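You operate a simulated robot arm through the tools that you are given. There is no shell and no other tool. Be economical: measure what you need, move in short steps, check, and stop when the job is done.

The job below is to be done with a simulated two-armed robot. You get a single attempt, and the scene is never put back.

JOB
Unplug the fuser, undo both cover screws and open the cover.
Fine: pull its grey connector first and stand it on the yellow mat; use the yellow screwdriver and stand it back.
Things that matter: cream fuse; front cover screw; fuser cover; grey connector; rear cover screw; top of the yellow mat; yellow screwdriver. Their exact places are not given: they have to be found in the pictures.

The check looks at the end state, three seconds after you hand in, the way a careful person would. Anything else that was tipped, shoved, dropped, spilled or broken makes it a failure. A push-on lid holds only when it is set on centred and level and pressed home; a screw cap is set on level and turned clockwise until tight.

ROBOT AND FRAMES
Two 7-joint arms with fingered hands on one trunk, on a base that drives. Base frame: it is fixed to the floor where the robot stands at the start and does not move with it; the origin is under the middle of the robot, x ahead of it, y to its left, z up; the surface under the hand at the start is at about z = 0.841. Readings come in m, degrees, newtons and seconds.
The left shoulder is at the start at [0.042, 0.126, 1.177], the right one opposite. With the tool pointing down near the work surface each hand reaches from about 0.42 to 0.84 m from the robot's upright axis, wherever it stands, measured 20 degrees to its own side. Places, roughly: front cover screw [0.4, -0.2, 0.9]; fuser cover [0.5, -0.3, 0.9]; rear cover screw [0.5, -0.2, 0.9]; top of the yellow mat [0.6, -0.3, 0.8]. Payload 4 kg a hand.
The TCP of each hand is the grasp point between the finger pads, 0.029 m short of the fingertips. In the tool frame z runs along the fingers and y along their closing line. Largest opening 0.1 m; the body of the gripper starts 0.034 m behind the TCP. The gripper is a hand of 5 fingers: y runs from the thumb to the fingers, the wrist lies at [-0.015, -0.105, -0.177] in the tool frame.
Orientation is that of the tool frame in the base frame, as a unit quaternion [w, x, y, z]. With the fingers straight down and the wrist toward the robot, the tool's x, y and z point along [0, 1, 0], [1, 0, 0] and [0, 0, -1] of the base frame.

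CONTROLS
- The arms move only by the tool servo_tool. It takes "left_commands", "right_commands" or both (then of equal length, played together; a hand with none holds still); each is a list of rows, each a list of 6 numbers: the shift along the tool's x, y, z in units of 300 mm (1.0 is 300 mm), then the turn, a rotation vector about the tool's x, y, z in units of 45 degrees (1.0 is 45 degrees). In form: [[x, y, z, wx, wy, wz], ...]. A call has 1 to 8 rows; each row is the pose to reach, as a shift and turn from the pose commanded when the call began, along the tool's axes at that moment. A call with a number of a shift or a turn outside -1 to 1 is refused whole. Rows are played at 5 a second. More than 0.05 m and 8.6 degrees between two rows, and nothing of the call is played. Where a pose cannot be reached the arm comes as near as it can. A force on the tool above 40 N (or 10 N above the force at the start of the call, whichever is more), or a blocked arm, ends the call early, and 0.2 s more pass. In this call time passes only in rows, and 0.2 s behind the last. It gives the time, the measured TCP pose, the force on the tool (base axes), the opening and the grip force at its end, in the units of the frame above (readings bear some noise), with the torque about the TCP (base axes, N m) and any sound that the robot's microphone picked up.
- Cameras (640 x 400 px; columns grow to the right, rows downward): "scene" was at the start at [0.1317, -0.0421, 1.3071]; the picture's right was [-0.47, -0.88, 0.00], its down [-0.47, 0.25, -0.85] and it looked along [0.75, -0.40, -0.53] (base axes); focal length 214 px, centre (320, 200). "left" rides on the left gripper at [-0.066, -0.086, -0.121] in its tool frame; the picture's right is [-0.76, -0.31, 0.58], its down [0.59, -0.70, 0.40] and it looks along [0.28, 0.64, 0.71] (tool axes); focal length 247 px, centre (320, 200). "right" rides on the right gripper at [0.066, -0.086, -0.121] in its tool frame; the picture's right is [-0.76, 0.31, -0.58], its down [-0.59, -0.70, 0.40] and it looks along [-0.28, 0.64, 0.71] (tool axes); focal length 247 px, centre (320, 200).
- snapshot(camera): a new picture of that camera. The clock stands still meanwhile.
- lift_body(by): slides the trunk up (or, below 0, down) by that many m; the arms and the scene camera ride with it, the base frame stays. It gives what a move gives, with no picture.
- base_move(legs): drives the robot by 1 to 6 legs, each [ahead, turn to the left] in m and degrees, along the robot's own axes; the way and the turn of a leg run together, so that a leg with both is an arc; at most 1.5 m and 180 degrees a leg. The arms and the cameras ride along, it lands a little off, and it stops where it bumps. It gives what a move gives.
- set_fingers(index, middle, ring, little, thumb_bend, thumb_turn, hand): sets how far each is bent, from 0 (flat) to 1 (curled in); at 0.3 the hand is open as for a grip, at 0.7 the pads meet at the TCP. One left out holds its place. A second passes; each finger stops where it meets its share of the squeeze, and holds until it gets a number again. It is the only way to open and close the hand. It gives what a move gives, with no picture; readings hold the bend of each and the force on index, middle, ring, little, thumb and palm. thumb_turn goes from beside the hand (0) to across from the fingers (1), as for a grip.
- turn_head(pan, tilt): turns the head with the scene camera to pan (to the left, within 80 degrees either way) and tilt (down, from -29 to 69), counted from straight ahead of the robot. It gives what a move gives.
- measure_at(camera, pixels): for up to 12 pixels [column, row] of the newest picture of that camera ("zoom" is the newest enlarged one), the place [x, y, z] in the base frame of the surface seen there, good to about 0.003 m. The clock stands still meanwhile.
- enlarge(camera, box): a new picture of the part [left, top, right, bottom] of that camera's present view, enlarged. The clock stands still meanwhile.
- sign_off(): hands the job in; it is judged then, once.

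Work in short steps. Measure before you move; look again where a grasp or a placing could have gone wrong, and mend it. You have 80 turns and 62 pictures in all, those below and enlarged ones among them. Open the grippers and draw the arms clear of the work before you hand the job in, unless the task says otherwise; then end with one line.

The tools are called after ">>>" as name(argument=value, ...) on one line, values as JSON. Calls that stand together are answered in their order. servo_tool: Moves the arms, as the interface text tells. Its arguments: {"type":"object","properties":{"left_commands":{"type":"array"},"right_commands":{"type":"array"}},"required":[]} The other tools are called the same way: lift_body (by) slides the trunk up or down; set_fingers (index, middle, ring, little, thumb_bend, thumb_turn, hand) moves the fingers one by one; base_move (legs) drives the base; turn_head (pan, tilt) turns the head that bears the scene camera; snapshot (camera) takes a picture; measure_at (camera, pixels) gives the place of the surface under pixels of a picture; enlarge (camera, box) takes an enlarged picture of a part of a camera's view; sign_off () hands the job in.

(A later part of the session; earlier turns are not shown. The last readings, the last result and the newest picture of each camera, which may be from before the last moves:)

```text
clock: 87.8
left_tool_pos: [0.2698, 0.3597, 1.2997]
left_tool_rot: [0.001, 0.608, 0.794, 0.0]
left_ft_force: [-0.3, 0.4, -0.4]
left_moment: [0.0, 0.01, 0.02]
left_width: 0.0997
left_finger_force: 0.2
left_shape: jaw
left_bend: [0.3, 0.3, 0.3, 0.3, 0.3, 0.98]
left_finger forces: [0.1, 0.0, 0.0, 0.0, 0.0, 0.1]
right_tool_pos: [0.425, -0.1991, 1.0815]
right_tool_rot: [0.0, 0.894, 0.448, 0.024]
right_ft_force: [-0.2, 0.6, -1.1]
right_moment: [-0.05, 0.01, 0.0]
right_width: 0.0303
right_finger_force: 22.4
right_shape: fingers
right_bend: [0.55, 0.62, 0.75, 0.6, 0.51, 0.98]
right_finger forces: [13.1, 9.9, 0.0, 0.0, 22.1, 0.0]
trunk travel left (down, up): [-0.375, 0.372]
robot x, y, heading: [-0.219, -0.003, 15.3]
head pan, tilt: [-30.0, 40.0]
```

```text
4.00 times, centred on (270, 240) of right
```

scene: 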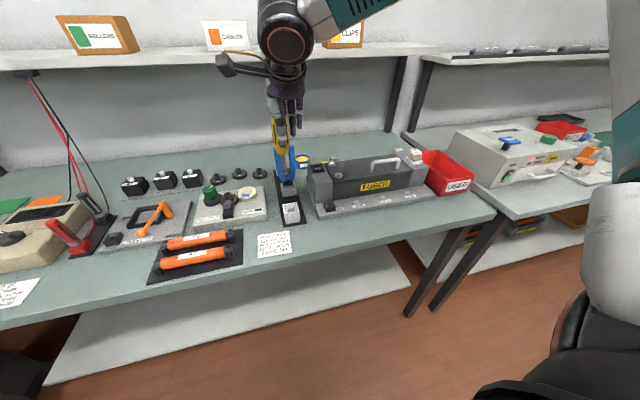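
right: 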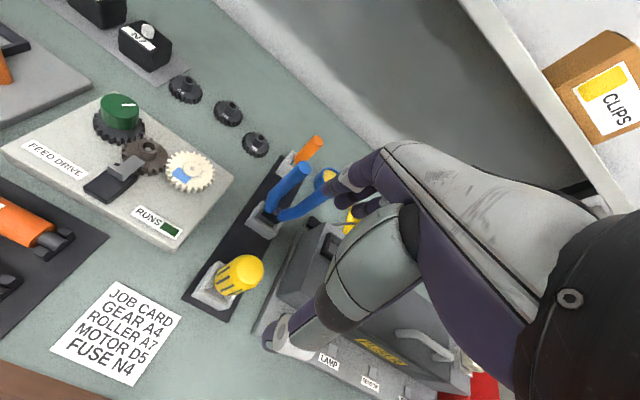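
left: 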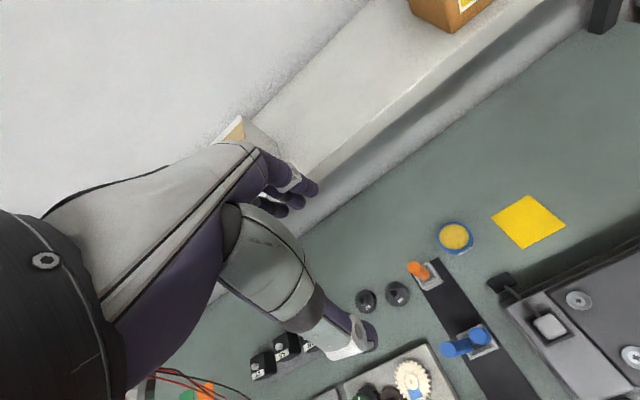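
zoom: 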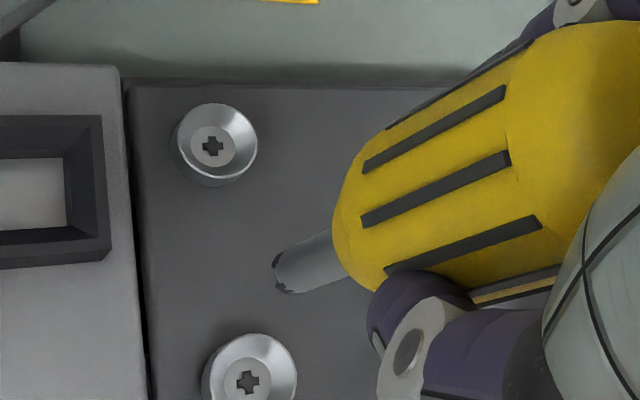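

>>> measure_at(camera="zoom", pixels=[[278, 277], [285, 272], [292, 268], [300, 265], [310, 262], [320, 258], [330, 254], [280, 258], [292, 292], [213, 146], [247, 382], [215, 185]])

```text
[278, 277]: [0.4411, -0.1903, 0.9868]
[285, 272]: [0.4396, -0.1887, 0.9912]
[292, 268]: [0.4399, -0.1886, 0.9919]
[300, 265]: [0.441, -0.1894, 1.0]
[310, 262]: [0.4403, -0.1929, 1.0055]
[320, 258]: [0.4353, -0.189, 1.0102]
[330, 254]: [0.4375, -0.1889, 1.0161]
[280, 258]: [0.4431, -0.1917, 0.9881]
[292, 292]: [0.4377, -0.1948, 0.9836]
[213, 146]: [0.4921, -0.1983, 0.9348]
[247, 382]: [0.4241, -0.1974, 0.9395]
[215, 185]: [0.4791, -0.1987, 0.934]
```

Front screw is 4.7 mm proud. The driver now leans ≈7.5° in the hand (base direction (0.13,-0.03,-1)); I counter-tilt the hand, move over the rear screw with tip ≈20 mm above, and verify.

>>> servo_tool(right_commands=[[0.03, 0.06, 0, 0.052, -0.021, 0], [0.065, 0.12, 0, 0.104, -0.043, 0], [0.1, 0.182, 0.01, 0.156, -0.064, 0], [0.105, 0.185, 0.06, 0.156, -0.064, 0], [0.105, 0.185, 0.099, 0.156, -0.064, 0], [0.105, 0.185, 0.099, 0.156, -0.064, 0]])

>>> enlarge(camera="right", box=[200, 200, 300, 290])

```text
clock: 89.2
left_tool_pos: [0.2695, 0.3589, 1.3006]
left_tool_rot: [-0.001, 0.607, 0.794, 0.001]
left_ft_force: [0.3, -0.3, 0.5]
left_moment: [-0.03, 0.0, 0.0]
left_width: 0.0997
left_finger_force: 0.0
left_shape: jaw
left_bend: [0.3, 0.3, 0.3, 0.3, 0.3, 0.98]
left_finger forces: [0.1, 0.1, 0.0, 0.1, 0.1, 0.0]
right_tool_pos: [0.4896, -0.2068, 1.0561]
right_tool_rot: [-0.043, 0.892, 0.45, -0.025]
right_ft_force: [-0.2, -0.3, -0.9]
right_moment: [0.05, 0.0, 0.0]
right_width: 0.0302
right_finger_force: 23.0
right_shape: fingers
right_bend: [0.55, 0.62, 0.75, 0.6, 0.51, 0.98]
right_finger forces: [13.2, 10.0, 0.0, 0.0, 22.2, 0.0]
trunk travel left (down, up): [-0.375, 0.372]
robot x, y, heading: [-0.2196, -0.0001, 15.3]
head pan, tilt: [-30.0, 40.0]
```

```text
4.44 times, centred on (250, 245) of right
```

zoom: 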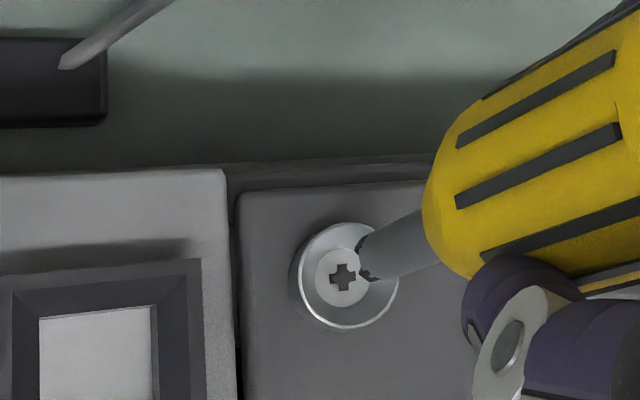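

Shaft is now vertical by the vanishing-point check; the recess lies ~8 px below the tip's drop line, i.e. ≈2 mm toward -x. Measure tip for the other axis.

>>> measure_at(camera="zoom", pixels=[[368, 262], [375, 257], [382, 254], [390, 251], [400, 247], [410, 243], [420, 240], [342, 277], [296, 270], [345, 327], [335, 224]])

```text
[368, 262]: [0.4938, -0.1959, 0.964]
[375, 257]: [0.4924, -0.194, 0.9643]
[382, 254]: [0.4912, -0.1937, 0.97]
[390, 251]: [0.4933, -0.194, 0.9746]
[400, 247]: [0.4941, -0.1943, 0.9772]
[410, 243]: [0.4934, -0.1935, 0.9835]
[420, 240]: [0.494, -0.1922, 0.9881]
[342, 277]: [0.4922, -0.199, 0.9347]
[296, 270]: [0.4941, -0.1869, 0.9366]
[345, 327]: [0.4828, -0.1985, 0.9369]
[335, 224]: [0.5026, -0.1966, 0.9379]
```

Tip ≈(0.494,-0.198,0.960). Shift (-1.8,-0.5) mm and descend to touch the rear screw.

>>> servo_tool(right_commands=[[-0.004, -0.001, 0.03, 0, 0, 0], [-0.004, 0.003, 0.065, 0, 0, 0], [-0.004, 0.004, 0.08, 0, 0, 0], [-0.004, 0.005, 0.088, 0, 0, 0]])

```text
clock: 90.2
left_tool_pos: [0.2676, 0.3589, 1.301]
left_tool_rot: [0.001, 0.608, 0.794, 0.001]
left_ft_force: [-0.5, 0.8, -0.6]
left_moment: [0.04, -0.02, 0.0]
left_width: 0.0999
left_finger_force: 0.1
left_shape: jaw
left_bend: [0.3, 0.3, 0.3, 0.3, 0.3, 0.98]
left_finger forces: [0.1, 0.0, 0.1, 0.0, 0.0, 0.0]
right_tool_pos: [0.4883, -0.2063, 1.0343]
right_tool_rot: [-0.043, 0.892, 0.45, -0.022]
right_ft_force: [-0.5, -0.6, 20.9]
right_moment: [-0.04, -0.09, 0.0]
right_width: 0.0302
right_finger_force: 25.3
right_shape: fingers
right_bend: [0.55, 0.62, 0.75, 0.6, 0.5, 0.98]
right_finger forces: [13.8, 11.9, 0.0, 0.1, 24.8, 0.0]
trunk travel left (down, up): [-0.375, 0.372]
robot x, y, heading: [-0.2174, 0.0004, 15.2]
head pan, tilt: [-30.0, 40.0]
```

Pressed with 21 N. Three counter-clockwise strokes about the true shaft axis with offset compensation.

>>> servo_tool(right_commands=[[0.0008, 0.004, -0.0004, -0.001, -0.016, -0.16], [0.0021, 0.0078, -0.0008, -0.002, -0.032, -0.319], [0.0039, 0.0115, -0.0011, -0.003, -0.048, -0.478], [0.0061, 0.0149, -0.0015, -0.004, -0.063, -0.637], [0.0088, 0.018, -0.0018, -0.005, -0.079, -0.797], [0.012, 0.0208, -0.0021, -0.006, -0.096, -0.966]])

>>> servo_tool(right_commands=[[0.0008, 0.004, -0.0004, -0.001, -0.016, -0.16], [0.0021, 0.0078, -0.0008, -0.002, -0.032, -0.319], [0.0039, 0.0115, -0.0011, -0.003, -0.048, -0.478], [0.0061, 0.0149, -0.0015, -0.004, -0.063, -0.637], [0.0088, 0.018, -0.0018, -0.005, -0.079, -0.797], [0.012, 0.0208, -0.0021, -0.006, -0.096, -0.966]])

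>>> servo_tool(right_commands=[[0.0008, 0.004, -0.0014, -0.001, -0.016, -0.16], [0.0021, 0.0078, -0.0018, -0.002, -0.032, -0.319], [0.0039, 0.0115, -0.0021, -0.003, -0.048, -0.478], [0.0061, 0.0149, -0.0025, -0.004, -0.063, -0.637], [0.0088, 0.018, -0.0028, -0.005, -0.079, -0.797], [0.012, 0.0208, -0.0031, -0.006, -0.096, -0.966]])

```text
clock: 91.6
left_tool_pos: [0.2654, 0.3591, 1.3014]
left_tool_rot: [0.002, 0.607, 0.795, 0.002]
left_ft_force: [-0.5, -0.1, 0.5]
left_moment: [0.04, 0.01, 0.04]
left_width: 0.0998
left_finger_force: 0.0
left_shape: jaw
left_bend: [0.3, 0.3, 0.3, 0.3, 0.3, 0.98]
left_finger forces: [0.0, 0.1, 0.0, 0.0, 0.1, 0.0]
right_tool_pos: [0.4936, -0.2065, 1.0329]
right_tool_rot: [-0.03, 0.66, 0.75, -0.036]
right_ft_force: [-2.7, -2.8, 30.2]
right_moment: [0.08, 0.0, -0.01]
right_width: 0.03
right_finger_force: 27.2
right_shape: fingers
right_bend: [0.55, 0.62, 0.75, 0.6, 0.5, 0.98]
right_finger forces: [14.6, 12.7, 0.0, 0.0, 27.1, 0.1]
trunk travel left (down, up): [-0.375, 0.372]
robot x, y, heading: [-0.2222, 0.0014, 15.6]
head pan, tilt: [-30.0, 40.0]
```

```text
clock: 93.0
left_tool_pos: [0.2668, 0.3599, 1.3013]
left_tool_rot: [0.001, 0.608, 0.794, -0.001]
left_ft_force: [-0.2, 0.0, 0.5]
left_moment: [-0.03, 0.01, 0.0]
left_width: 0.0996
left_finger_force: 0.0
left_shape: jaw
left_bend: [0.3, 0.3, 0.3, 0.3, 0.3, 0.98]
left_finger forces: [0.1, 0.0, 0.0, 0.0, 0.0, 0.0]
right_tool_pos: [0.4986, -0.2029, 1.0325]
right_tool_rot: [-0.011, 0.333, 0.942, -0.045]
right_ft_force: [-0.5, -2.5, 30.9]
right_moment: [0.07, 0.16, -0.07]
right_width: 0.0302
right_finger_force: 27.1
right_shape: fingers
right_bend: [0.55, 0.62, 0.75, 0.6, 0.5, 0.98]
right_finger forces: [14.9, 11.3, 0.0, 0.0, 27.6, 0.0]
trunk travel left (down, up): [-0.375, 0.372]
robot x, y, heading: [-0.2195, -0.0009, 15.5]
head pan, tilt: [-30.0, 40.0]
```

```text
clock: 94.4
left_tool_pos: [0.2713, 0.3584, 1.3]
left_tool_rot: [0.0, 0.608, 0.794, 0.0]
left_ft_force: [0.3, 0.6, 0.3]
left_moment: [0.02, -0.01, 0.0]
left_width: 0.0998
left_finger_force: 0.0
left_shape: jaw
left_bend: [0.3, 0.3, 0.3, 0.3, 0.3, 0.98]
left_finger forces: [0.0, 0.0, 0.0, 0.0, 0.1, 0.1]
right_tool_pos: [0.4898, -0.1895, 1.0358]
right_tool_rot: [0.003, -0.04, 0.998, -0.051]
right_ft_force: [2.9, -6.5, 7.2]
right_moment: [-0.77, -0.22, -0.05]
right_width: 0.0298
right_finger_force: 27.6
right_shape: fingers
right_bend: [0.55, 0.63, 0.75, 0.6, 0.48, 0.98]
right_finger forces: [13.2, 11.6, 0.0, 0.1, 29.5, 0.0]
right hand out of reach, approached as far as the arm can: row 5, 6
trunk travel left (down, up): [-0.375, 0.372]
robot x, y, heading: [-0.2175, -0.0, 15.3]
head pan, tilt: [-30.0, 40.0]
```

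The last part ran out of reach and pushed sideways; lift clear, rotate back, and drive the base 0.07 m ahead for more range.

>>> servo_tool(right_commands=[[-0.0003, -0.004, -0.04, 0, 0, 0], [-0.0006, -0.012, -0.12, 0, 0, 0], [-0.0006, -0.012, -0.12, 0.001, 0.016, 0.16], [-0.0006, -0.012, -0.12, 0.002, 0.032, 0.319], [-0.0006, -0.012, -0.12, 0.003, 0.048, 0.478], [-0.0006, -0.012, -0.12, 0.004, 0.063, 0.637], [-0.0006, -0.012, -0.12, 0.005, 0.079, 0.797], [-0.0006, -0.012, -0.12, 0.006, 0.094, 0.946]])

>>> servo_tool(right_commands=[[0, 0, 0, 0.001, 0.016, 0.16], [0, 0, 0, 0.002, 0.032, 0.319], [0, 0, 0, 0.003, 0.048, 0.478], [0, 0, 0, 0.004, 0.063, 0.637], [0, 0, 0, 0.005, 0.079, 0.797], [0, 0, 0, 0.006, 0.094, 0.946]])

>>> base_move(legs=[[0.07, 0]])

>>> servo_tool(right_commands=[[0, 0, 0, 0.001, 0.016, 0.16], [0, 0, 0, 0.002, 0.032, 0.319], [0, 0, 0, 0.003, 0.048, 0.478], [0, 0, 0, 0.004, 0.063, 0.637], [0, 0, 0, 0.005, 0.079, 0.797]])

```text
clock: 96.2
left_tool_pos: [0.2697, 0.3582, 1.3001]
left_tool_rot: [0.0, 0.608, 0.794, 0.001]
left_ft_force: [0.5, 0.3, -0.6]
left_moment: [0.02, -0.02, -0.01]
left_width: 0.0997
left_finger_force: 0.1
left_shape: jaw
left_bend: [0.3, 0.3, 0.3, 0.3, 0.3, 0.98]
left_finger forces: [0.0, 0.0, 0.1, 0.0, 0.0, 0.0]
right_tool_pos: [0.4899, -0.1879, 1.0751]
right_tool_rot: [-0.014, 0.328, 0.943, -0.047]
right_ft_force: [1.1, -0.9, -0.8]
right_moment: [0.01, -0.03, 0.01]
right_width: 0.0297
right_finger_force: 22.8
right_shape: fingers
right_bend: [0.55, 0.63, 0.75, 0.6, 0.5, 0.98]
right_finger forces: [13.0, 10.2, 0.0, 0.0, 22.0, 0.1]
trunk travel left (down, up): [-0.375, 0.372]
robot x, y, heading: [-0.2257, 0.0023, 15.4]
head pan, tilt: [-30.0, 40.0]
```

```text
clock: 97.6
left_tool_pos: [0.2697, 0.3584, 1.3001]
left_tool_rot: [0.0, 0.607, 0.794, -0.001]
left_ft_force: [-0.8, -0.4, 0.7]
left_moment: [0.01, -0.01, -0.05]
left_width: 0.0997
left_finger_force: 0.1
left_shape: jaw
left_bend: [0.3, 0.3, 0.3, 0.3, 0.3, 0.98]
left_finger forces: [0.0, 0.0, 0.0, 0.0, 0.0, 0.0]
right_tool_pos: [0.4901, -0.1877, 1.0758]
right_tool_rot: [-0.032, 0.649, 0.759, -0.039]
right_ft_force: [-0.3, -0.1, -0.9]
right_moment: [-0.03, 0.01, 0.02]
right_width: 0.03
right_finger_force: 22.7
right_shape: fingers
right_bend: [0.55, 0.63, 0.75, 0.6, 0.5, 0.98]
right_finger forces: [13.1, 10.1, 0.0, 0.0, 22.2, 0.1]
trunk travel left (down, up): [-0.375, 0.372]
robot x, y, heading: [-0.2202, 0.0024, 15.2]
head pan, tilt: [-30.0, 40.0]
```

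```text
clock: 98.6
left_tool_pos: [0.3287, 0.3745, 1.3032]
left_tool_rot: [0.002, 0.608, 0.794, 0.002]
left_ft_force: [-0.3, 0.4, 0.1]
left_moment: [0.02, -0.03, 0.04]
left_width: 0.0999
left_finger_force: 0.0
left_shape: jaw
left_bend: [0.3, 0.3, 0.3, 0.3, 0.3, 0.98]
left_finger forces: [0.0, 0.0, 0.0, 0.0, 0.0, 0.0]
right_tool_pos: [0.551, -0.1726, 1.0765]
right_tool_rot: [-0.03, 0.649, 0.759, -0.037]
right_ft_force: [-0.5, -1.1, -0.2]
right_moment: [0.03, -0.04, -0.04]
right_width: 0.0302
right_finger_force: 22.5
right_shape: fingers
right_bend: [0.55, 0.63, 0.75, 0.6, 0.5, 0.98]
right_finger forces: [13.1, 10.1, 0.0, 0.0, 22.3, 0.0]
trunk travel left (down, up): [-0.375, 0.372]
robot x, y, heading: [-0.1544, 0.0151, 15.5]
head pan, tilt: [-30.0, 40.0]
```

```text
clock: 99.8
left_tool_pos: [0.3339, 0.375, 1.3009]
left_tool_rot: [0.001, 0.608, 0.794, 0.001]
left_ft_force: [-0.4, -0.1, 0.0]
left_moment: [0.02, -0.06, -0.01]
left_width: 0.0999
left_finger_force: 0.0
left_shape: jaw
left_bend: [0.3, 0.3, 0.3, 0.3, 0.3, 0.98]
left_finger forces: [0.0, 0.0, 0.0, 0.1, 0.1, 0.0]
right_tool_pos: [0.5526, -0.1712, 1.0752]
right_tool_rot: [-0.042, 0.853, 0.52, -0.028]
right_ft_force: [0.3, -0.3, -0.6]
right_moment: [-0.04, 0.0, 0.01]
right_width: 0.03
right_finger_force: 22.7
right_shape: fingers
right_bend: [0.55, 0.63, 0.75, 0.6, 0.5, 0.98]
right_finger forces: [13.1, 10.1, 0.0, 0.0, 22.1, 0.0]
trunk travel left (down, up): [-0.375, 0.372]
robot x, y, heading: [-0.1551, 0.02, 15.1]
head pan, tilt: [-30.0, 40.0]
```

Move the tip back above the rear screw and take one view to check its height and the driver's lean (few pictures remain).

>>> servo_tool(right_commands=[[-0.07, -0.042, 0, 0, 0, 0], [-0.14, -0.084, 0.01, 0, 0, 0], [-0.206, -0.126, 0.02, 0, 0, 0], [-0.206, -0.126, 0.064, 0, 0, 0], [-0.206, -0.126, 0.064, 0, 0, 0]])

>>> enlarge(camera="right", box=[200, 200, 320, 300])

```text
clock: 101.0
left_tool_pos: [0.3331, 0.3746, 1.3012]
left_tool_rot: [0.001, 0.609, 0.793, 0.0]
left_ft_force: [0.3, -0.1, 0.2]
left_moment: [0.0, -0.02, 0.0]
left_width: 0.0999
left_finger_force: 0.1
left_shape: jaw
left_bend: [0.3, 0.3, 0.3, 0.3, 0.3, 0.98]
left_finger forces: [0.1, 0.0, 0.0, 0.0, 0.0, 0.0]
right_tool_pos: [0.4893, -0.2084, 1.0598]
right_tool_rot: [-0.041, 0.852, 0.521, -0.028]
right_ft_force: [-0.4, -0.7, -0.8]
right_moment: [0.01, 0.01, 0.01]
right_width: 0.0297
right_finger_force: 22.3
right_shape: fingers
right_bend: [0.55, 0.63, 0.75, 0.6, 0.5, 0.98]
right_finger forces: [13.0, 10.1, 0.0, 0.0, 22.0, 0.1]
trunk travel left (down, up): [-0.375, 0.372]
robot x, y, heading: [-0.1533, 0.0202, 15.2]
head pan, tilt: [-30.0, 40.0]
```

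```text
4.00 times, centred on (260, 250) of right
```

zoom: 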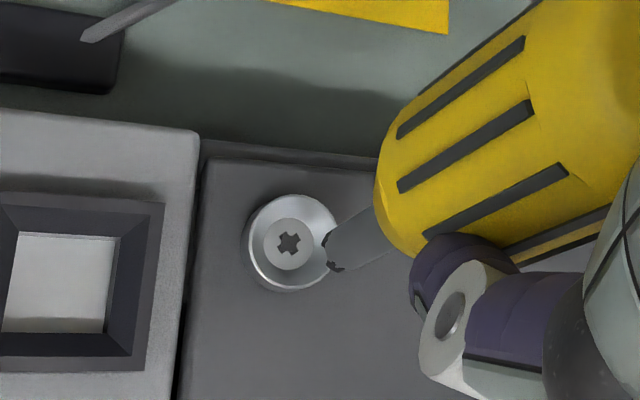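

>>> measure_at(camera="zoom", pixels=[[332, 255], [338, 250], [345, 246], [352, 242], [360, 238], [368, 235], [376, 231], [288, 244], [250, 225], [292, 290], [290, 196], [215, 250]])

```text
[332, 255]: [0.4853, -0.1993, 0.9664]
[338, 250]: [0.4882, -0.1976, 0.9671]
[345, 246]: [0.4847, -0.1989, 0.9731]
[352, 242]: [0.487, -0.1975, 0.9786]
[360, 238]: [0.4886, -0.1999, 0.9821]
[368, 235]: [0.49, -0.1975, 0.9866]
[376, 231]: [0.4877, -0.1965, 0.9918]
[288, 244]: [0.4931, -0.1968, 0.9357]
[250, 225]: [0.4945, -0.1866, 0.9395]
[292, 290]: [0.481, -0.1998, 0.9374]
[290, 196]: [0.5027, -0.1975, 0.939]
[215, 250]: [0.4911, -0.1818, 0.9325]
```

Rear screw's cross has turned ~25°, slightly raised. Tip needs ≈+5 mm x, +4 mm y; correct with a 1.9° tilt and descend onto it.

>>> servo_tool(right_commands=[[0.0147, 0.001, 0.0, -0.034, 0.0175, 0], [0.0147, 0.004, 0.03, -0.034, 0.0175, 0], [0.0147, 0.0075, 0.065, -0.034, 0.0175, 0], [0.0147, 0.009, 0.083, -0.034, 0.0175, 0], [0.0147, 0.01, 0.091, -0.034, 0.0175, 0]])

```text
clock: 102.2
left_tool_pos: [0.3311, 0.3749, 1.3014]
left_tool_rot: [0.001, 0.608, 0.794, 0.0]
left_ft_force: [0.7, -0.1, -0.7]
left_moment: [0.0, -0.05, -0.01]
left_width: 0.0999
left_finger_force: 0.1
left_shape: jaw
left_bend: [0.3, 0.3, 0.3, 0.3, 0.3, 0.98]
left_finger forces: [0.0, 0.0, 0.1, 0.0, 0.1, 0.0]
right_tool_pos: [0.4916, -0.2039, 1.036]
right_tool_rot: [-0.033, 0.853, 0.521, -0.013]
right_ft_force: [-0.9, -1.3, 14.5]
right_moment: [0.06, 0.03, 0.0]
right_width: 0.0301
right_finger_force: 24.1
right_shape: fingers
right_bend: [0.55, 0.63, 0.75, 0.6, 0.5, 0.98]
right_finger forces: [13.6, 10.8, 0.1, 0.0, 23.8, 0.0]
trunk travel left (down, up): [-0.375, 0.372]
robot x, y, heading: [-0.1572, 0.0176, 15.3]
head pan, tilt: [-30.0, 40.0]
```

14.5 N on the screw. Three more strokes counter-clockwise.

>>> servo_tool(right_commands=[[0.0009, 0.0024, 0.002, 0.0016, -0.012, -0.16], [0.0022, 0.0046, 0.002, 0.003, -0.024, -0.319], [0.0037, 0.0067, 0.002, 0.005, -0.036, -0.479], [0.0054, 0.0085, 0.002, 0.006, -0.047, -0.638], [0.0074, 0.0102, 0.002, 0.008, -0.059, -0.798], [0.0097, 0.0116, 0.002, 0.01, -0.072, -0.967]])

>>> servo_tool(right_commands=[[0.0009, 0.0024, -0.0002, 0.0016, -0.012, -0.16], [0.0022, 0.0046, -0.0003, 0.003, -0.024, -0.319], [0.0037, 0.0067, -0.0005, 0.005, -0.036, -0.479], [0.0054, 0.0085, -0.0006, 0.006, -0.047, -0.638], [0.0074, 0.0102, -0.0007, 0.008, -0.059, -0.798], [0.0097, 0.0116, -0.0008, 0.01, -0.072, -0.967]])

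>>> servo_tool(right_commands=[[0.0009, 0.0024, -0.0002, 0.0016, -0.012, -0.16], [0.0022, 0.0046, -0.0003, 0.003, -0.024, -0.319], [0.0037, 0.0067, -0.0005, 0.005, -0.036, -0.479], [0.0054, 0.0085, -0.0006, 0.006, -0.047, -0.638], [0.0074, 0.0102, -0.0007, 0.008, -0.059, -0.798], [0.0097, 0.0116, -0.0008, 0.01, -0.072, -0.967]])

```text
clock: 103.6
left_tool_pos: [0.3324, 0.3752, 1.3017]
left_tool_rot: [0.002, 0.608, 0.794, 0.001]
left_ft_force: [-0.1, -0.7, 1.2]
left_moment: [0.01, -0.02, 0.02]
left_width: 0.0999
left_finger_force: 0.1
left_shape: jaw
left_bend: [0.3, 0.3, 0.3, 0.3, 0.3, 0.98]
left_finger forces: [0.1, 0.1, 0.0, 0.0, 0.0, 0.0]
right_tool_pos: [0.4943, -0.2015, 1.0346]
right_tool_rot: [-0.026, 0.597, 0.801, -0.025]
right_ft_force: [-0.1, -1.9, 25.2]
right_moment: [0.01, 0.01, -0.03]
right_width: 0.0298
right_finger_force: 26.6
right_shape: fingers
right_bend: [0.55, 0.63, 0.75, 0.6, 0.5, 0.98]
right_finger forces: [14.4, 13.0, 0.0, 0.0, 25.9, 0.1]
trunk travel left (down, up): [-0.375, 0.372]
robot x, y, heading: [-0.1552, 0.0175, 15.4]
head pan, tilt: [-30.0, 40.0]
```

```text
clock: 105.0
left_tool_pos: [0.3312, 0.3756, 1.3024]
left_tool_rot: [0.002, 0.608, 0.794, 0.001]
left_ft_force: [-0.9, 0.1, 0.9]
left_moment: [0.03, 0.0, -0.02]
left_width: 0.1
left_finger_force: 0.2
left_shape: jaw
left_bend: [0.3, 0.3, 0.3, 0.3, 0.3, 0.98]
left_finger forces: [0.1, 0.1, 0.1, 0.1, 0.0, 0.1]
right_tool_pos: [0.4967, -0.1985, 1.0351]
right_tool_rot: [-0.014, 0.256, 0.966, -0.034]
right_ft_force: [-0.2, -2.7, 27.2]
right_moment: [-0.16, 0.14, -0.01]
right_width: 0.0298
right_finger_force: 27.8
right_shape: fingers
right_bend: [0.55, 0.63, 0.75, 0.6, 0.49, 0.98]
right_finger forces: [14.7, 12.5, 0.0, 0.0, 28.0, 0.0]
trunk travel left (down, up): [-0.375, 0.372]
robot x, y, heading: [-0.157, 0.0182, 15.3]
head pan, tilt: [-30.0, 40.0]
```

```text
clock: 106.4
left_tool_pos: [0.3313, 0.3749, 1.3002]
left_tool_rot: [0.002, 0.608, 0.794, 0.001]
left_ft_force: [-0.6, 0.5, 0.5]
left_moment: [0.0, 0.0, 0.01]
left_width: 0.0995
left_finger_force: 0.0
left_shape: jaw
left_bend: [0.3, 0.3, 0.3, 0.3, 0.3, 0.98]
left_finger forces: [0.1, 0.0, 0.0, 0.0, 0.0, 0.0]
right_tool_pos: [0.4962, -0.1949, 1.0357]
right_tool_rot: [0.001, -0.121, 0.992, -0.037]
right_ft_force: [0.7, -2.7, 31.1]
right_moment: [-0.26, 0.08, -0.03]
right_width: 0.03
right_finger_force: 27.1
right_shape: fingers
right_bend: [0.55, 0.63, 0.75, 0.6, 0.49, 0.98]
right_finger forces: [15.0, 10.8, 0.0, 0.0, 28.5, 0.0]
trunk travel left (down, up): [-0.375, 0.372]
robot x, y, heading: [-0.1591, 0.0155, 15.2]
head pan, tilt: [-30.0, 40.0]
```

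Force rises 25→31 N as the rear screw backs out. Lift 15 mm, rotate back with tip held over the screw, and set down again.

>>> servo_tool(right_commands=[[0.0003, -0.002, -0.025, 0, 0, 0], [0.0005, -0.0037, -0.05, 0, 0, 0]])

>>> servo_tool(right_commands=[[-0.0006, -0.0025, 0.0002, -0.0016, 0.012, 0.16], [-0.001, -0.005, 0.0004, -0.003, 0.024, 0.319], [-0.001, -0.0076, 0.0006, -0.005, 0.036, 0.479], [-0.0007, -0.0101, 0.0007, -0.006, 0.047, 0.638], [0, -0.0126, 0.0009, -0.008, 0.059, 0.798], [0.001, -0.0151, 0.0011, -0.01, 0.072, 0.967]])

>>> servo_tool(right_commands=[[-0.0006, -0.0025, 0.0002, -0.0016, 0.012, 0.16], [-0.001, -0.005, 0.0004, -0.003, 0.024, 0.319], [-0.001, -0.0076, 0.0006, -0.005, 0.036, 0.479], [-0.0007, -0.0101, 0.0007, -0.006, 0.047, 0.638], [0, -0.0126, 0.0009, -0.008, 0.059, 0.798], [0.001, -0.0151, 0.0011, -0.01, 0.072, 0.967]])

>>> servo_tool(right_commands=[[-0.0006, -0.0025, 0.0002, -0.0016, 0.012, 0.16], [-0.001, -0.005, 0.0004, -0.003, 0.024, 0.319], [-0.001, -0.0076, 0.0006, -0.005, 0.036, 0.479], [-0.0007, -0.0101, 0.0007, -0.006, 0.047, 0.638], [0, -0.0126, 0.0009, -0.008, 0.059, 0.798], [0.001, -0.0151, 0.0011, -0.01, 0.072, 0.967]])

>>> servo_tool(right_commands=[[-0.0002, 0.0015, 0.02, 0, 0, 0], [-0.0004, 0.003, 0.038, 0, 0, 0], [-0.0004, 0.0033, 0.044, 0, 0, 0]])

```text
clock: 107.0
left_tool_pos: [0.3335, 0.3752, 1.3005]
left_tool_rot: [0.0, 0.608, 0.794, 0.001]
left_ft_force: [0.5, 0.6, -0.4]
left_moment: [0.0, 0.0, 0.02]
left_width: 0.0997
left_finger_force: 0.2
left_shape: jaw
left_bend: [0.3, 0.3, 0.3, 0.3, 0.3, 0.98]
left_finger forces: [0.0, 0.0, 0.0, 0.0, 0.0, 0.0]
right_tool_pos: [0.4963, -0.1961, 1.044]
right_tool_rot: [-0.003, -0.12, 0.992, -0.04]
right_ft_force: [-0.8, -0.6, -1.1]
right_moment: [0.0, 0.0, 0.02]
right_width: 0.0301
right_finger_force: 23.3
right_shape: fingers
right_bend: [0.55, 0.63, 0.75, 0.6, 0.5, 0.98]
right_finger forces: [13.2, 9.8, 0.0, 0.0, 22.0, 0.1]
trunk travel left (down, up): [-0.375, 0.372]
robot x, y, heading: [-0.1544, 0.0174, 15.0]
head pan, tilt: [-30.0, 40.0]
```

```text
clock: 108.4
left_tool_pos: [0.3335, 0.3753, 1.2997]
left_tool_rot: [0.001, 0.608, 0.794, 0.0]
left_ft_force: [-0.3, -0.1, 0.1]
left_moment: [-0.01, -0.01, 0.01]
left_width: 0.0998
left_finger_force: 0.1
left_shape: jaw
left_bend: [0.3, 0.3, 0.3, 0.3, 0.3, 0.98]
left_finger forces: [0.0, 0.1, 0.0, 0.0, 0.0, 0.0]
right_tool_pos: [0.4976, -0.1994, 1.0476]
right_tool_rot: [-0.015, 0.258, 0.965, -0.036]
right_ft_force: [0.2, -0.5, -2.1]
right_moment: [-0.01, 0.02, 0.04]
right_width: 0.0297
right_finger_force: 22.9
right_shape: fingers
right_bend: [0.55, 0.63, 0.75, 0.6, 0.5, 0.98]
right_finger forces: [13.3, 9.9, 0.0, 0.0, 22.1, 0.1]
trunk travel left (down, up): [-0.375, 0.372]
robot x, y, heading: [-0.1556, 0.0151, 15.4]
head pan, tilt: [-30.0, 40.0]
```

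```text
clock: 109.8
left_tool_pos: [0.3336, 0.3745, 1.3016]
left_tool_rot: [0.001, 0.608, 0.794, 0.001]
left_ft_force: [-0.1, -0.1, -0.7]
left_moment: [0.03, 0.0, -0.03]
left_width: 0.0996
left_finger_force: 0.0
left_shape: jaw
left_bend: [0.3, 0.3, 0.3, 0.3, 0.3, 0.98]
left_finger forces: [0.0, 0.0, 0.0, 0.1, 0.0, 0.1]
right_tool_pos: [0.496, -0.2042, 1.0478]
right_tool_rot: [-0.027, 0.599, 0.8, -0.028]
right_ft_force: [-1.3, 0.1, -0.8]
right_moment: [0.05, 0.01, 0.0]
right_width: 0.03
right_finger_force: 22.7
right_shape: fingers
right_bend: [0.55, 0.63, 0.75, 0.6, 0.5, 0.98]
right_finger forces: [13.3, 9.8, 0.0, 0.0, 21.9, 0.0]
trunk travel left (down, up): [-0.375, 0.372]
robot x, y, heading: [-0.1615, 0.0168, 15.1]
head pan, tilt: [-30.0, 40.0]
```

```text
clock: 111.2
left_tool_pos: [0.3337, 0.3747, 1.3002]
left_tool_rot: [0.001, 0.608, 0.794, 0.001]
left_ft_force: [0.2, 0.3, 0.5]
left_moment: [0.02, 0.03, 0.0]
left_width: 0.0998
left_finger_force: 0.1
left_shape: jaw
left_bend: [0.3, 0.3, 0.3, 0.3, 0.3, 0.98]
left_finger forces: [0.1, 0.0, 0.1, 0.0, 0.0, 0.0]
right_tool_pos: [0.4923, -0.2054, 1.0467]
right_tool_rot: [-0.034, 0.853, 0.521, -0.016]
right_ft_force: [0.2, -0.7, -0.5]
right_moment: [-0.03, 0.04, -0.02]
right_width: 0.0299
right_finger_force: 22.0
right_shape: fingers
right_bend: [0.55, 0.63, 0.75, 0.6, 0.5, 0.98]
right_finger forces: [13.3, 9.8, 0.0, 0.0, 21.9, 0.1]
trunk travel left (down, up): [-0.375, 0.372]
robot x, y, heading: [-0.1597, 0.0173, 15.3]
head pan, tilt: [-30.0, 40.0]
```

```text
clock: 112.0
left_tool_pos: [0.332, 0.3744, 1.3008]
left_tool_rot: [0.0, 0.608, 0.794, 0.0]
left_ft_force: [-0.5, -0.4, 0.0]
left_moment: [0.01, 0.0, 0.03]
left_width: 0.0998
left_finger_force: 0.0
left_shape: jaw
left_bend: [0.3, 0.3, 0.3, 0.3, 0.3, 0.98]
left_finger forces: [0.1, 0.0, 0.1, 0.0, 0.1, 0.1]
right_tool_pos: [0.4914, -0.2045, 1.0367]
right_tool_rot: [-0.032, 0.853, 0.521, -0.013]
right_ft_force: [-1.4, -0.7, 15.3]
right_moment: [0.02, 0.04, 0.02]
right_width: 0.0299
right_finger_force: 24.4
right_shape: fingers
right_bend: [0.55, 0.63, 0.75, 0.6, 0.5, 0.99]
right_finger forces: [13.6, 11.1, 0.0, 0.1, 24.1, 0.0]
trunk travel left (down, up): [-0.375, 0.372]
robot x, y, heading: [-0.1564, 0.0154, 15.0]
head pan, tilt: [-30.0, 40.0]
```

Contact again (15 N at z 1.0367). Another three strokes, pressed slightly firmer, then lift/return/descend again in sequence.

>>> servo_tool(right_commands=[[0.0009, 0.0024, 0.002, 0.0016, -0.012, -0.16], [0.0022, 0.0046, 0.002, 0.003, -0.024, -0.319], [0.0037, 0.0067, 0.002, 0.005, -0.036, -0.479], [0.0054, 0.0085, 0.002, 0.006, -0.047, -0.638], [0.0074, 0.0102, 0.002, 0.008, -0.059, -0.798], [0.0097, 0.0116, 0.002, 0.01, -0.072, -0.967]])

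>>> servo_tool(right_commands=[[0.0009, 0.0024, -0.0002, 0.0016, -0.012, -0.16], [0.0022, 0.0046, -0.0003, 0.003, -0.024, -0.319], [0.0037, 0.0067, -0.0005, 0.005, -0.036, -0.479], [0.0054, 0.0085, -0.0006, 0.006, -0.047, -0.638], [0.0074, 0.0102, -0.0007, 0.008, -0.059, -0.798], [0.0097, 0.0116, -0.0008, 0.01, -0.072, -0.967]])

>>> servo_tool(right_commands=[[0.0009, 0.0024, -0.0002, 0.0016, -0.012, -0.16], [0.0022, 0.0046, -0.0003, 0.003, -0.024, -0.319], [0.0037, 0.0067, -0.0005, 0.005, -0.036, -0.479], [0.0054, 0.0085, -0.0006, 0.006, -0.047, -0.638], [0.0074, 0.0102, -0.0007, 0.008, -0.059, -0.798], [0.0097, 0.0116, -0.0008, 0.01, -0.072, -0.967]])

>>> servo_tool(right_commands=[[0.0003, -0.002, -0.025, 0, 0, 0], [0.0005, -0.0037, -0.05, 0, 0, 0]])

>>> servo_tool(right_commands=[[-0.0006, -0.0025, 0.0002, -0.0016, 0.012, 0.16], [-0.001, -0.005, 0.0004, -0.003, 0.024, 0.319], [-0.001, -0.0076, 0.0006, -0.005, 0.036, 0.479], [-0.0007, -0.0101, 0.0007, -0.006, 0.047, 0.638], [0, -0.0126, 0.0009, -0.008, 0.059, 0.798], [0.001, -0.0151, 0.0011, -0.01, 0.072, 0.967]])

>>> servo_tool(right_commands=[[-0.0006, -0.0025, 0.0002, -0.0016, 0.012, 0.16], [-0.001, -0.005, 0.0004, -0.003, 0.024, 0.319], [-0.001, -0.0076, 0.0006, -0.005, 0.036, 0.479], [-0.0007, -0.0101, 0.0007, -0.006, 0.047, 0.638], [0, -0.0126, 0.0009, -0.008, 0.059, 0.798], [0.001, -0.0151, 0.0011, -0.01, 0.072, 0.967]])

>>> servo_tool(right_commands=[[-0.0006, -0.0025, 0.0002, -0.0016, 0.012, 0.16], [-0.001, -0.005, 0.0004, -0.003, 0.024, 0.319], [-0.001, -0.0076, 0.0006, -0.005, 0.036, 0.479], [-0.0007, -0.0101, 0.0007, -0.006, 0.047, 0.638], [0, -0.0126, 0.0009, -0.008, 0.059, 0.798], [0.001, -0.0151, 0.0011, -0.01, 0.072, 0.967]])

>>> servo_tool(right_commands=[[-0.0002, 0.0015, 0.02, 0, 0, 0], [-0.0004, 0.003, 0.036, 0, 0, 0], [-0.0004, 0.0033, 0.042, 0, 0, 0]])

```text
clock: 113.4
left_tool_pos: [0.3305, 0.376, 1.3012]
left_tool_rot: [0.002, 0.608, 0.794, 0.002]
left_ft_force: [0.6, -1.3, -0.6]
left_moment: [0.01, 0.01, -0.01]
left_width: 0.0999
left_finger_force: 0.1
left_shape: jaw
left_bend: [0.3, 0.3, 0.3, 0.3, 0.3, 0.98]
left_finger forces: [0.1, 0.0, 0.1, 0.0, 0.0, 0.0]
right_tool_pos: [0.494, -0.2034, 1.0358]
right_tool_rot: [-0.025, 0.598, 0.801, -0.025]
right_ft_force: [0.3, -2.7, 25.7]
right_moment: [0.05, 0.04, -0.02]
right_width: 0.0294
right_finger_force: 26.6
right_shape: fingers
right_bend: [0.55, 0.63, 0.75, 0.6, 0.5, 0.98]
right_finger forces: [14.3, 12.5, 0.0, 0.1, 26.1, 0.0]
trunk travel left (down, up): [-0.375, 0.372]
robot x, y, heading: [-0.156, 0.0155, 15.1]
head pan, tilt: [-30.0, 40.0]
```

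```text
clock: 114.8
left_tool_pos: [0.3316, 0.3753, 1.3019]
left_tool_rot: [0.002, 0.609, 0.793, 0.001]
left_ft_force: [-0.8, 0.2, 0.0]
left_moment: [-0.01, -0.02, -0.01]
left_width: 0.0998
left_finger_force: 0.0
left_shape: jaw
left_bend: [0.3, 0.3, 0.3, 0.3, 0.3, 0.98]
left_finger forces: [0.1, 0.0, 0.0, 0.0, 0.0, 0.0]
right_tool_pos: [0.4974, -0.1982, 1.036]
right_tool_rot: [-0.013, 0.256, 0.966, -0.034]
right_ft_force: [1.1, -3.5, 27.9]
right_moment: [-0.14, 0.13, -0.05]
right_width: 0.0296
right_finger_force: 27.3
right_shape: fingers
right_bend: [0.55, 0.63, 0.75, 0.6, 0.49, 0.98]
right_finger forces: [14.5, 12.2, 0.0, 0.0, 27.8, 0.0]
trunk travel left (down, up): [-0.375, 0.372]
robot x, y, heading: [-0.1593, 0.0168, 15.3]
head pan, tilt: [-30.0, 40.0]
```

```text
clock: 116.2
left_tool_pos: [0.3307, 0.3758, 1.3032]
left_tool_rot: [0.001, 0.608, 0.794, 0.001]
left_ft_force: [-1.2, -0.2, -0.2]
left_moment: [0.01, -0.05, -0.03]
left_width: 0.1
left_finger_force: 0.1
left_shape: jaw
left_bend: [0.3, 0.3, 0.3, 0.3, 0.3, 0.98]
left_finger forces: [0.0, 0.1, 0.0, 0.1, 0.0, 0.0]
right_tool_pos: [0.4961, -0.1951, 1.0357]
right_tool_rot: [-0.001, -0.12, 0.992, -0.038]
right_ft_force: [1.0, -0.7, 24.0]
right_moment: [-0.19, 0.14, -0.19]
right_width: 0.0299
right_finger_force: 26.7
right_shape: fingers
right_bend: [0.55, 0.65, 0.75, 0.6, 0.5, 0.95]
right_finger forces: [17.4, 9.6, 0.0, 0.1, 27.0, 0.1]
trunk travel left (down, up): [-0.375, 0.372]
robot x, y, heading: [-0.1594, 0.0165, 15.3]
head pan, tilt: [-30.0, 40.0]
```

```text
clock: 116.8
left_tool_pos: [0.3329, 0.374, 1.3012]
left_tool_rot: [0.0, 0.608, 0.794, 0.001]
left_ft_force: [-0.1, 0.7, -0.6]
left_moment: [-0.03, -0.01, 0.03]
left_width: 0.0997
left_finger_force: 0.1
left_shape: jaw
left_bend: [0.3, 0.3, 0.3, 0.3, 0.3, 0.98]
left_finger forces: [0.1, 0.0, 0.0, 0.0, 0.0, 0.0]
right_tool_pos: [0.4973, -0.1959, 1.0461]
right_tool_rot: [-0.003, -0.12, 0.992, -0.039]
right_ft_force: [-0.8, 1.0, -0.3]
right_moment: [0.01, 0.0, 0.0]
right_width: 0.03
right_finger_force: 22.8
right_shape: fingers
right_bend: [0.54, 0.63, 0.75, 0.6, 0.51, 0.98]
right_finger forces: [13.6, 10.2, 0.0, 0.1, 22.4, 0.1]
trunk travel left (down, up): [-0.375, 0.372]
robot x, y, heading: [-0.1544, 0.0177, 15.2]
head pan, tilt: [-30.0, 40.0]
```

```text
clock: 118.2
left_tool_pos: [0.3341, 0.3754, 1.2994]
left_tool_rot: [0.0, 0.607, 0.794, 0.001]
left_ft_force: [0.4, -0.3, -0.2]
left_moment: [0.0, 0.0, -0.01]
left_width: 0.0997
left_finger_force: 0.1
left_shape: jaw
left_bend: [0.3, 0.3, 0.3, 0.3, 0.3, 0.98]
left_finger forces: [0.1, 0.0, 0.0, 0.0, 0.0, 0.0]
right_tool_pos: [0.4998, -0.1982, 1.0456]
right_tool_rot: [-0.016, 0.258, 0.965, -0.036]
right_ft_force: [0.3, 0.7, -0.5]
right_moment: [0.01, 0.02, 0.02]
right_width: 0.0297
right_finger_force: 23.3
right_shape: fingers
right_bend: [0.54, 0.63, 0.75, 0.6, 0.51, 0.98]
right_finger forces: [13.6, 10.1, 0.0, 0.1, 22.3, 0.1]
trunk travel left (down, up): [-0.375, 0.372]
robot x, y, heading: [-0.1574, 0.016, 15.6]
head pan, tilt: [-30.0, 40.0]
```

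```text
clock: 119.6
left_tool_pos: [0.334, 0.3765, 1.3003]
left_tool_rot: [0.0, 0.607, 0.795, 0.001]
left_ft_force: [-1.2, 0.2, -0.1]
left_moment: [-0.01, -0.04, 0.03]
left_width: 0.0997
left_finger_force: 0.1
left_shape: jaw
left_bend: [0.3, 0.3, 0.3, 0.3, 0.3, 0.98]
left_finger forces: [0.0, 0.1, 0.1, 0.0, 0.0, 0.0]
right_tool_pos: [0.497, -0.2029, 1.0471]
right_tool_rot: [-0.026, 0.597, 0.801, -0.028]
right_ft_force: [0.0, 0.6, -1.9]
right_moment: [-0.03, 0.02, 0.02]
right_width: 0.0301
right_finger_force: 23.4
right_shape: fingers
right_bend: [0.55, 0.63, 0.75, 0.6, 0.51, 0.98]
right_finger forces: [13.6, 10.0, 0.0, 0.1, 22.3, 0.0]
trunk travel left (down, up): [-0.375, 0.372]
robot x, y, heading: [-0.1572, 0.0166, 15.3]
head pan, tilt: [-30.0, 40.0]
```

```text
clock: 121.0
left_tool_pos: [0.3346, 0.3762, 1.3001]
left_tool_rot: [0.0, 0.608, 0.794, 0.0]
left_ft_force: [-0.5, 0.0, -0.1]
left_moment: [-0.01, 0.01, 0.0]
left_width: 0.0998
left_finger_force: 0.2
left_shape: jaw
left_bend: [0.3, 0.3, 0.3, 0.3, 0.3, 0.98]
left_finger forces: [0.1, 0.0, 0.0, 0.1, 0.0, 0.0]
right_tool_pos: [0.4915, -0.2053, 1.0484]
right_tool_rot: [-0.034, 0.853, 0.521, -0.016]
right_ft_force: [-0.1, -0.4, -1.8]
right_moment: [0.01, 0.0, 0.02]
right_width: 0.0297
right_finger_force: 22.9
right_shape: fingers
right_bend: [0.55, 0.63, 0.75, 0.6, 0.51, 0.98]
right_finger forces: [13.6, 10.0, 0.0, 0.0, 22.1, 0.0]
trunk travel left (down, up): [-0.375, 0.372]
robot x, y, heading: [-0.1585, 0.0181, 15.3]
head pan, tilt: [-30.0, 40.0]
```

```text
clock: 121.8
left_tool_pos: [0.3326, 0.3762, 1.3015]
left_tool_rot: [0.001, 0.608, 0.794, 0.0]
left_ft_force: [-0.1, 0.5, 0.7]
left_moment: [-0.02, 0.01, 0.03]
left_width: 0.0998
left_finger_force: 0.1
left_shape: jaw
left_bend: [0.3, 0.3, 0.3, 0.3, 0.3, 0.98]
left_finger forces: [0.0, 0.0, 0.1, 0.0, 0.1, 0.0]
right_tool_pos: [0.4918, -0.2056, 1.0375]
right_tool_rot: [-0.033, 0.853, 0.521, -0.014]
right_ft_force: [-1.6, -1.2, 9.9]
right_moment: [0.0, 0.1, 0.01]
right_width: 0.0296
right_finger_force: 23.8
right_shape: fingers
right_bend: [0.55, 0.64, 0.75, 0.6, 0.5, 0.98]
right_finger forces: [13.5, 11.1, 0.0, 0.0, 23.9, 0.0]
trunk travel left (down, up): [-0.375, 0.372]
robot x, y, heading: [-0.1587, 0.016, 15.2]
head pan, tilt: [-30.0, 40.0]
```

In the last stroke torque reached −0.19 N m with the grip yielding: the rear screw is at its stop. Lift and carry the driver toward its holder, then one scene view to check screws and the insertion.

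>>> servo_tool(right_commands=[[0.001, -0.008, -0.104, 0, 0, 0], [0.002, -0.015, -0.208, 0, 0, 0], [0.06, -0.134, -0.199, 0, 0, 0], [0.117, -0.253, -0.19, 0, 0, 0], [0.175, -0.373, -0.181, 0, 0, 0], [0.232, -0.492, -0.172, 0, 0, 0], [0.29, -0.611, -0.163, 0, 0, 0], [0.29, -0.611, -0.163, 0, 0, 0]])

>>> turn_head(pan=-28, tilt=50)

>>> snapshot(camera="scene")

```text
clock: 123.6
left_tool_pos: [0.3338, 0.3755, 1.3018]
left_tool_rot: [0.0, 0.608, 0.794, 0.0]
left_ft_force: [0.4, 0.1, -0.3]
left_moment: [0.01, 0.01, 0.02]
left_width: 0.1
left_finger_force: 0.0
left_shape: jaw
left_bend: [0.3, 0.3, 0.3, 0.3, 0.3, 0.98]
left_finger forces: [0.0, 0.0, 0.0, 0.0, 0.0, 0.1]
right_tool_pos: [0.3713, -0.0456, 1.0996]
right_tool_rot: [-0.034, 0.853, 0.521, -0.015]
right_ft_force: [0.3, 0.2, -1.2]
right_moment: [0.02, 0.01, -0.03]
right_width: 0.0296
right_finger_force: 22.7
right_shape: fingers
right_bend: [0.55, 0.63, 0.75, 0.6, 0.51, 0.98]
right_finger forces: [13.5, 9.9, 0.0, 0.0, 22.2, 0.0]
trunk travel left (down, up): [-0.375, 0.372]
robot x, y, heading: [-0.1567, 0.0158, 15.2]
head pan, tilt: [-30.0, 40.0]
```

```text
clock: 124.3
left_tool_pos: [0.3348, 0.3748, 1.3019]
left_tool_rot: [0.0, 0.608, 0.794, 0.001]
left_ft_force: [-0.3, -0.4, 0.5]
left_moment: [0.0, -0.01, -0.01]
left_width: 0.0999
left_finger_force: 0.1
left_shape: jaw
left_bend: [0.3, 0.3, 0.3, 0.3, 0.3, 0.98]
left_finger forces: [0.0, 0.0, 0.1, 0.1, 0.0, 0.0]
right_tool_pos: [0.3716, -0.0452, 1.0989]
right_tool_rot: [-0.034, 0.853, 0.521, -0.016]
right_ft_force: [-0.1, 0.3, -0.3]
right_moment: [-0.01, -0.03, 0.0]
right_width: 0.03
right_finger_force: 22.7
right_shape: fingers
right_bend: [0.55, 0.63, 0.75, 0.6, 0.51, 0.98]
right_finger forces: [13.5, 9.7, 0.0, 0.0, 22.1, 0.0]
trunk travel left (down, up): [-0.375, 0.372]
robot x, y, heading: [-0.1559, 0.0184, 15.3]
head pan, tilt: [-28.0, 50.0]
```

```text
3 pictures are left
```

scene: 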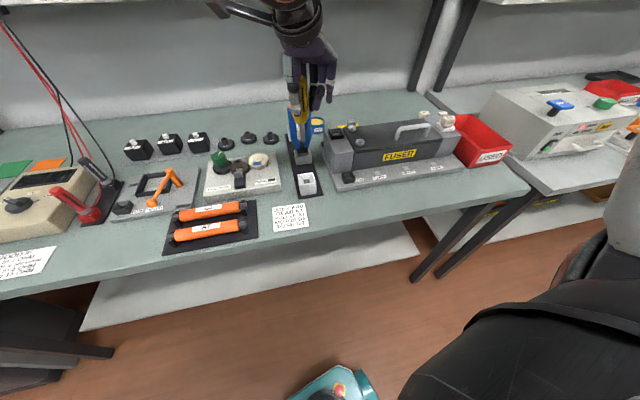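

Measure the shaft, holder and screws in this picture (measuring is free).

>>> measure_at(camera="scene", pixels=[[303, 125], [303, 130], [304, 135], [304, 140], [304, 145], [305, 150], [305, 155], [300, 128], [307, 128], [307, 179], [299, 178], [315, 178]])

>>> measure_at(camera="scene", pixels=[[360, 142], [361, 143], [359, 141], [363, 145], [352, 126], [351, 125], [353, 127], [350, 128], [304, 148], [303, 149], [307, 172], [307, 187]])

```text
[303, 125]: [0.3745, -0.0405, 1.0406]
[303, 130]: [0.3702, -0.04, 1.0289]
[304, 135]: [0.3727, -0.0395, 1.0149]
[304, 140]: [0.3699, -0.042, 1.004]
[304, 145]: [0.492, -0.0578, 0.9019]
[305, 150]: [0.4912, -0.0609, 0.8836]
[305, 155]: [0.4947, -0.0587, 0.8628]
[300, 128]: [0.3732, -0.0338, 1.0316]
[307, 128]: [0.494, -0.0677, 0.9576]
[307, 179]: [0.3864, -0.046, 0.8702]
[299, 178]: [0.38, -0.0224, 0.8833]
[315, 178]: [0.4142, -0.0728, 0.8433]
```

```text
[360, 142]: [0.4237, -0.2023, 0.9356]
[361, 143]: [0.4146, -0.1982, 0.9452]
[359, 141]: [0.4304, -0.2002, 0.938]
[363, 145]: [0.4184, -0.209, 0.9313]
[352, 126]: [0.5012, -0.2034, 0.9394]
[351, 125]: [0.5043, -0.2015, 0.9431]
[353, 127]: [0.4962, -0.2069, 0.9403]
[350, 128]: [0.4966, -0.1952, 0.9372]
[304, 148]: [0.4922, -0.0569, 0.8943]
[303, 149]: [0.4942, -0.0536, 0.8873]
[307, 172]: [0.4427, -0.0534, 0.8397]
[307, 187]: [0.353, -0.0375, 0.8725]
```

Both screw rims now sit ≈0.943 (were ≈0.938). Tip ≈(0.375,-0.0415,1.00) over holder centre (0.3735,-0.042); lower it in, slowly at the end.

>>> servo_tool(right_commands=[[-0.001, 0.004, 0.12, 0, 0, 0], [-0.0025, 0.012, 0.24, 0, 0, 0], [-0.0035, 0.018, 0.33, 0, 0, 0], [-0.004, 0.0225, 0.39, 0, 0, 0], [-0.0046, 0.0265, 0.44, 0, 0, 0]])

>>> servo_tool(right_commands=[[-0.0002, 0.001, 0.015, 0, 0, 0], [-0.0003, 0.002, 0.03, 0, 0, 0], [-0.0005, 0.003, 0.045, 0, 0, 0], [-0.0006, 0.004, 0.058, 0, 0, 0]])

```text
clock: 125.5
left_tool_pos: [0.3336, 0.3758, 1.301]
left_tool_rot: [0.0, 0.608, 0.794, 0.0]
left_ft_force: [0.0, -0.3, 0.0]
left_moment: [0.02, 0.0, -0.02]
left_width: 0.0999
left_finger_force: 0.1
left_shape: jaw
left_bend: [0.3, 0.3, 0.3, 0.3, 0.3, 0.98]
left_finger forces: [0.0, 0.0, 0.0, 0.0, 0.1, 0.0]
right_tool_pos: [0.3689, -0.0456, 0.9666]
right_tool_rot: [-0.034, 0.852, 0.521, -0.016]
right_ft_force: [0.2, 0.2, -0.7]
right_moment: [-0.02, 0.02, 0.0]
right_width: 0.0298
right_finger_force: 23.0
right_shape: fingers
right_bend: [0.55, 0.63, 0.75, 0.6, 0.51, 0.98]
right_finger forces: [13.5, 9.8, 0.0, 0.0, 22.1, 0.1]
trunk travel left (down, up): [-0.375, 0.372]
robot x, y, heading: [-0.157, 0.021, 15.2]
head pan, tilt: [-28.0, 50.0]
```

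```text
clock: 126.5
left_tool_pos: [0.3336, 0.3756, 1.2996]
left_tool_rot: [0.001, 0.608, 0.794, 0.001]
left_ft_force: [-0.1, 0.0, 0.0]
left_moment: [-0.03, -0.01, -0.01]
left_width: 0.0998
left_finger_force: 0.1
left_shape: jaw
left_bend: [0.3, 0.3, 0.3, 0.3, 0.3, 0.98]
left_finger forces: [0.1, 0.0, 0.0, 0.1, 0.1, 0.0]
right_tool_pos: [0.3687, -0.0449, 0.9481]
right_tool_rot: [-0.035, 0.852, 0.522, -0.016]
right_ft_force: [0.7, 0.4, -0.6]
right_moment: [-0.01, -0.03, -0.04]
right_width: 0.0298
right_finger_force: 23.0
right_shape: fingers
right_bend: [0.55, 0.63, 0.75, 0.6, 0.51, 0.98]
right_finger forces: [13.5, 9.8, 0.0, 0.0, 22.0, 0.0]
trunk travel left (down, up): [-0.375, 0.372]
robot x, y, heading: [-0.153, 0.019, 15.3]
head pan, tilt: [-28.0, 50.0]
```

Tip is inside the holder without force. Continue in small steps to seat.

>>> servo_tool(right_commands=[[0, 0.0005, 0.007, 0, 0, 0], [0, 0.001, 0.013, 0, 0, 0], [0, 0.0015, 0.019, 0, 0, 0], [0, 0.0015, 0.019, 0, 0, 0]])

```text
clock: 127.5
left_tool_pos: [0.3334, 0.3749, 1.3007]
left_tool_rot: [0.001, 0.608, 0.794, 0.001]
left_ft_force: [-0.6, -0.3, 0.6]
left_moment: [0.02, -0.01, 0.04]
left_width: 0.0999
left_finger_force: 0.1
left_shape: jaw
left_bend: [0.3, 0.3, 0.3, 0.3, 0.3, 0.98]
left_finger forces: [0.0, 0.0, 0.0, 0.0, 0.0, 0.1]
right_tool_pos: [0.3692, -0.0439, 0.9431]
right_tool_rot: [-0.035, 0.853, 0.521, -0.015]
right_ft_force: [-1.0, -0.2, 0.1]
right_moment: [-0.01, 0.01, 0.02]
right_width: 0.0297
right_finger_force: 22.5
right_shape: fingers
right_bend: [0.55, 0.63, 0.75, 0.6, 0.51, 0.98]
right_finger forces: [13.7, 10.0, 0.1, 0.1, 22.2, 0.0]
trunk travel left (down, up): [-0.375, 0.372]
robot x, y, heading: [-0.1557, 0.0185, 15.1]
head pan, tilt: [-28.0, 50.0]
5 turns are left
```

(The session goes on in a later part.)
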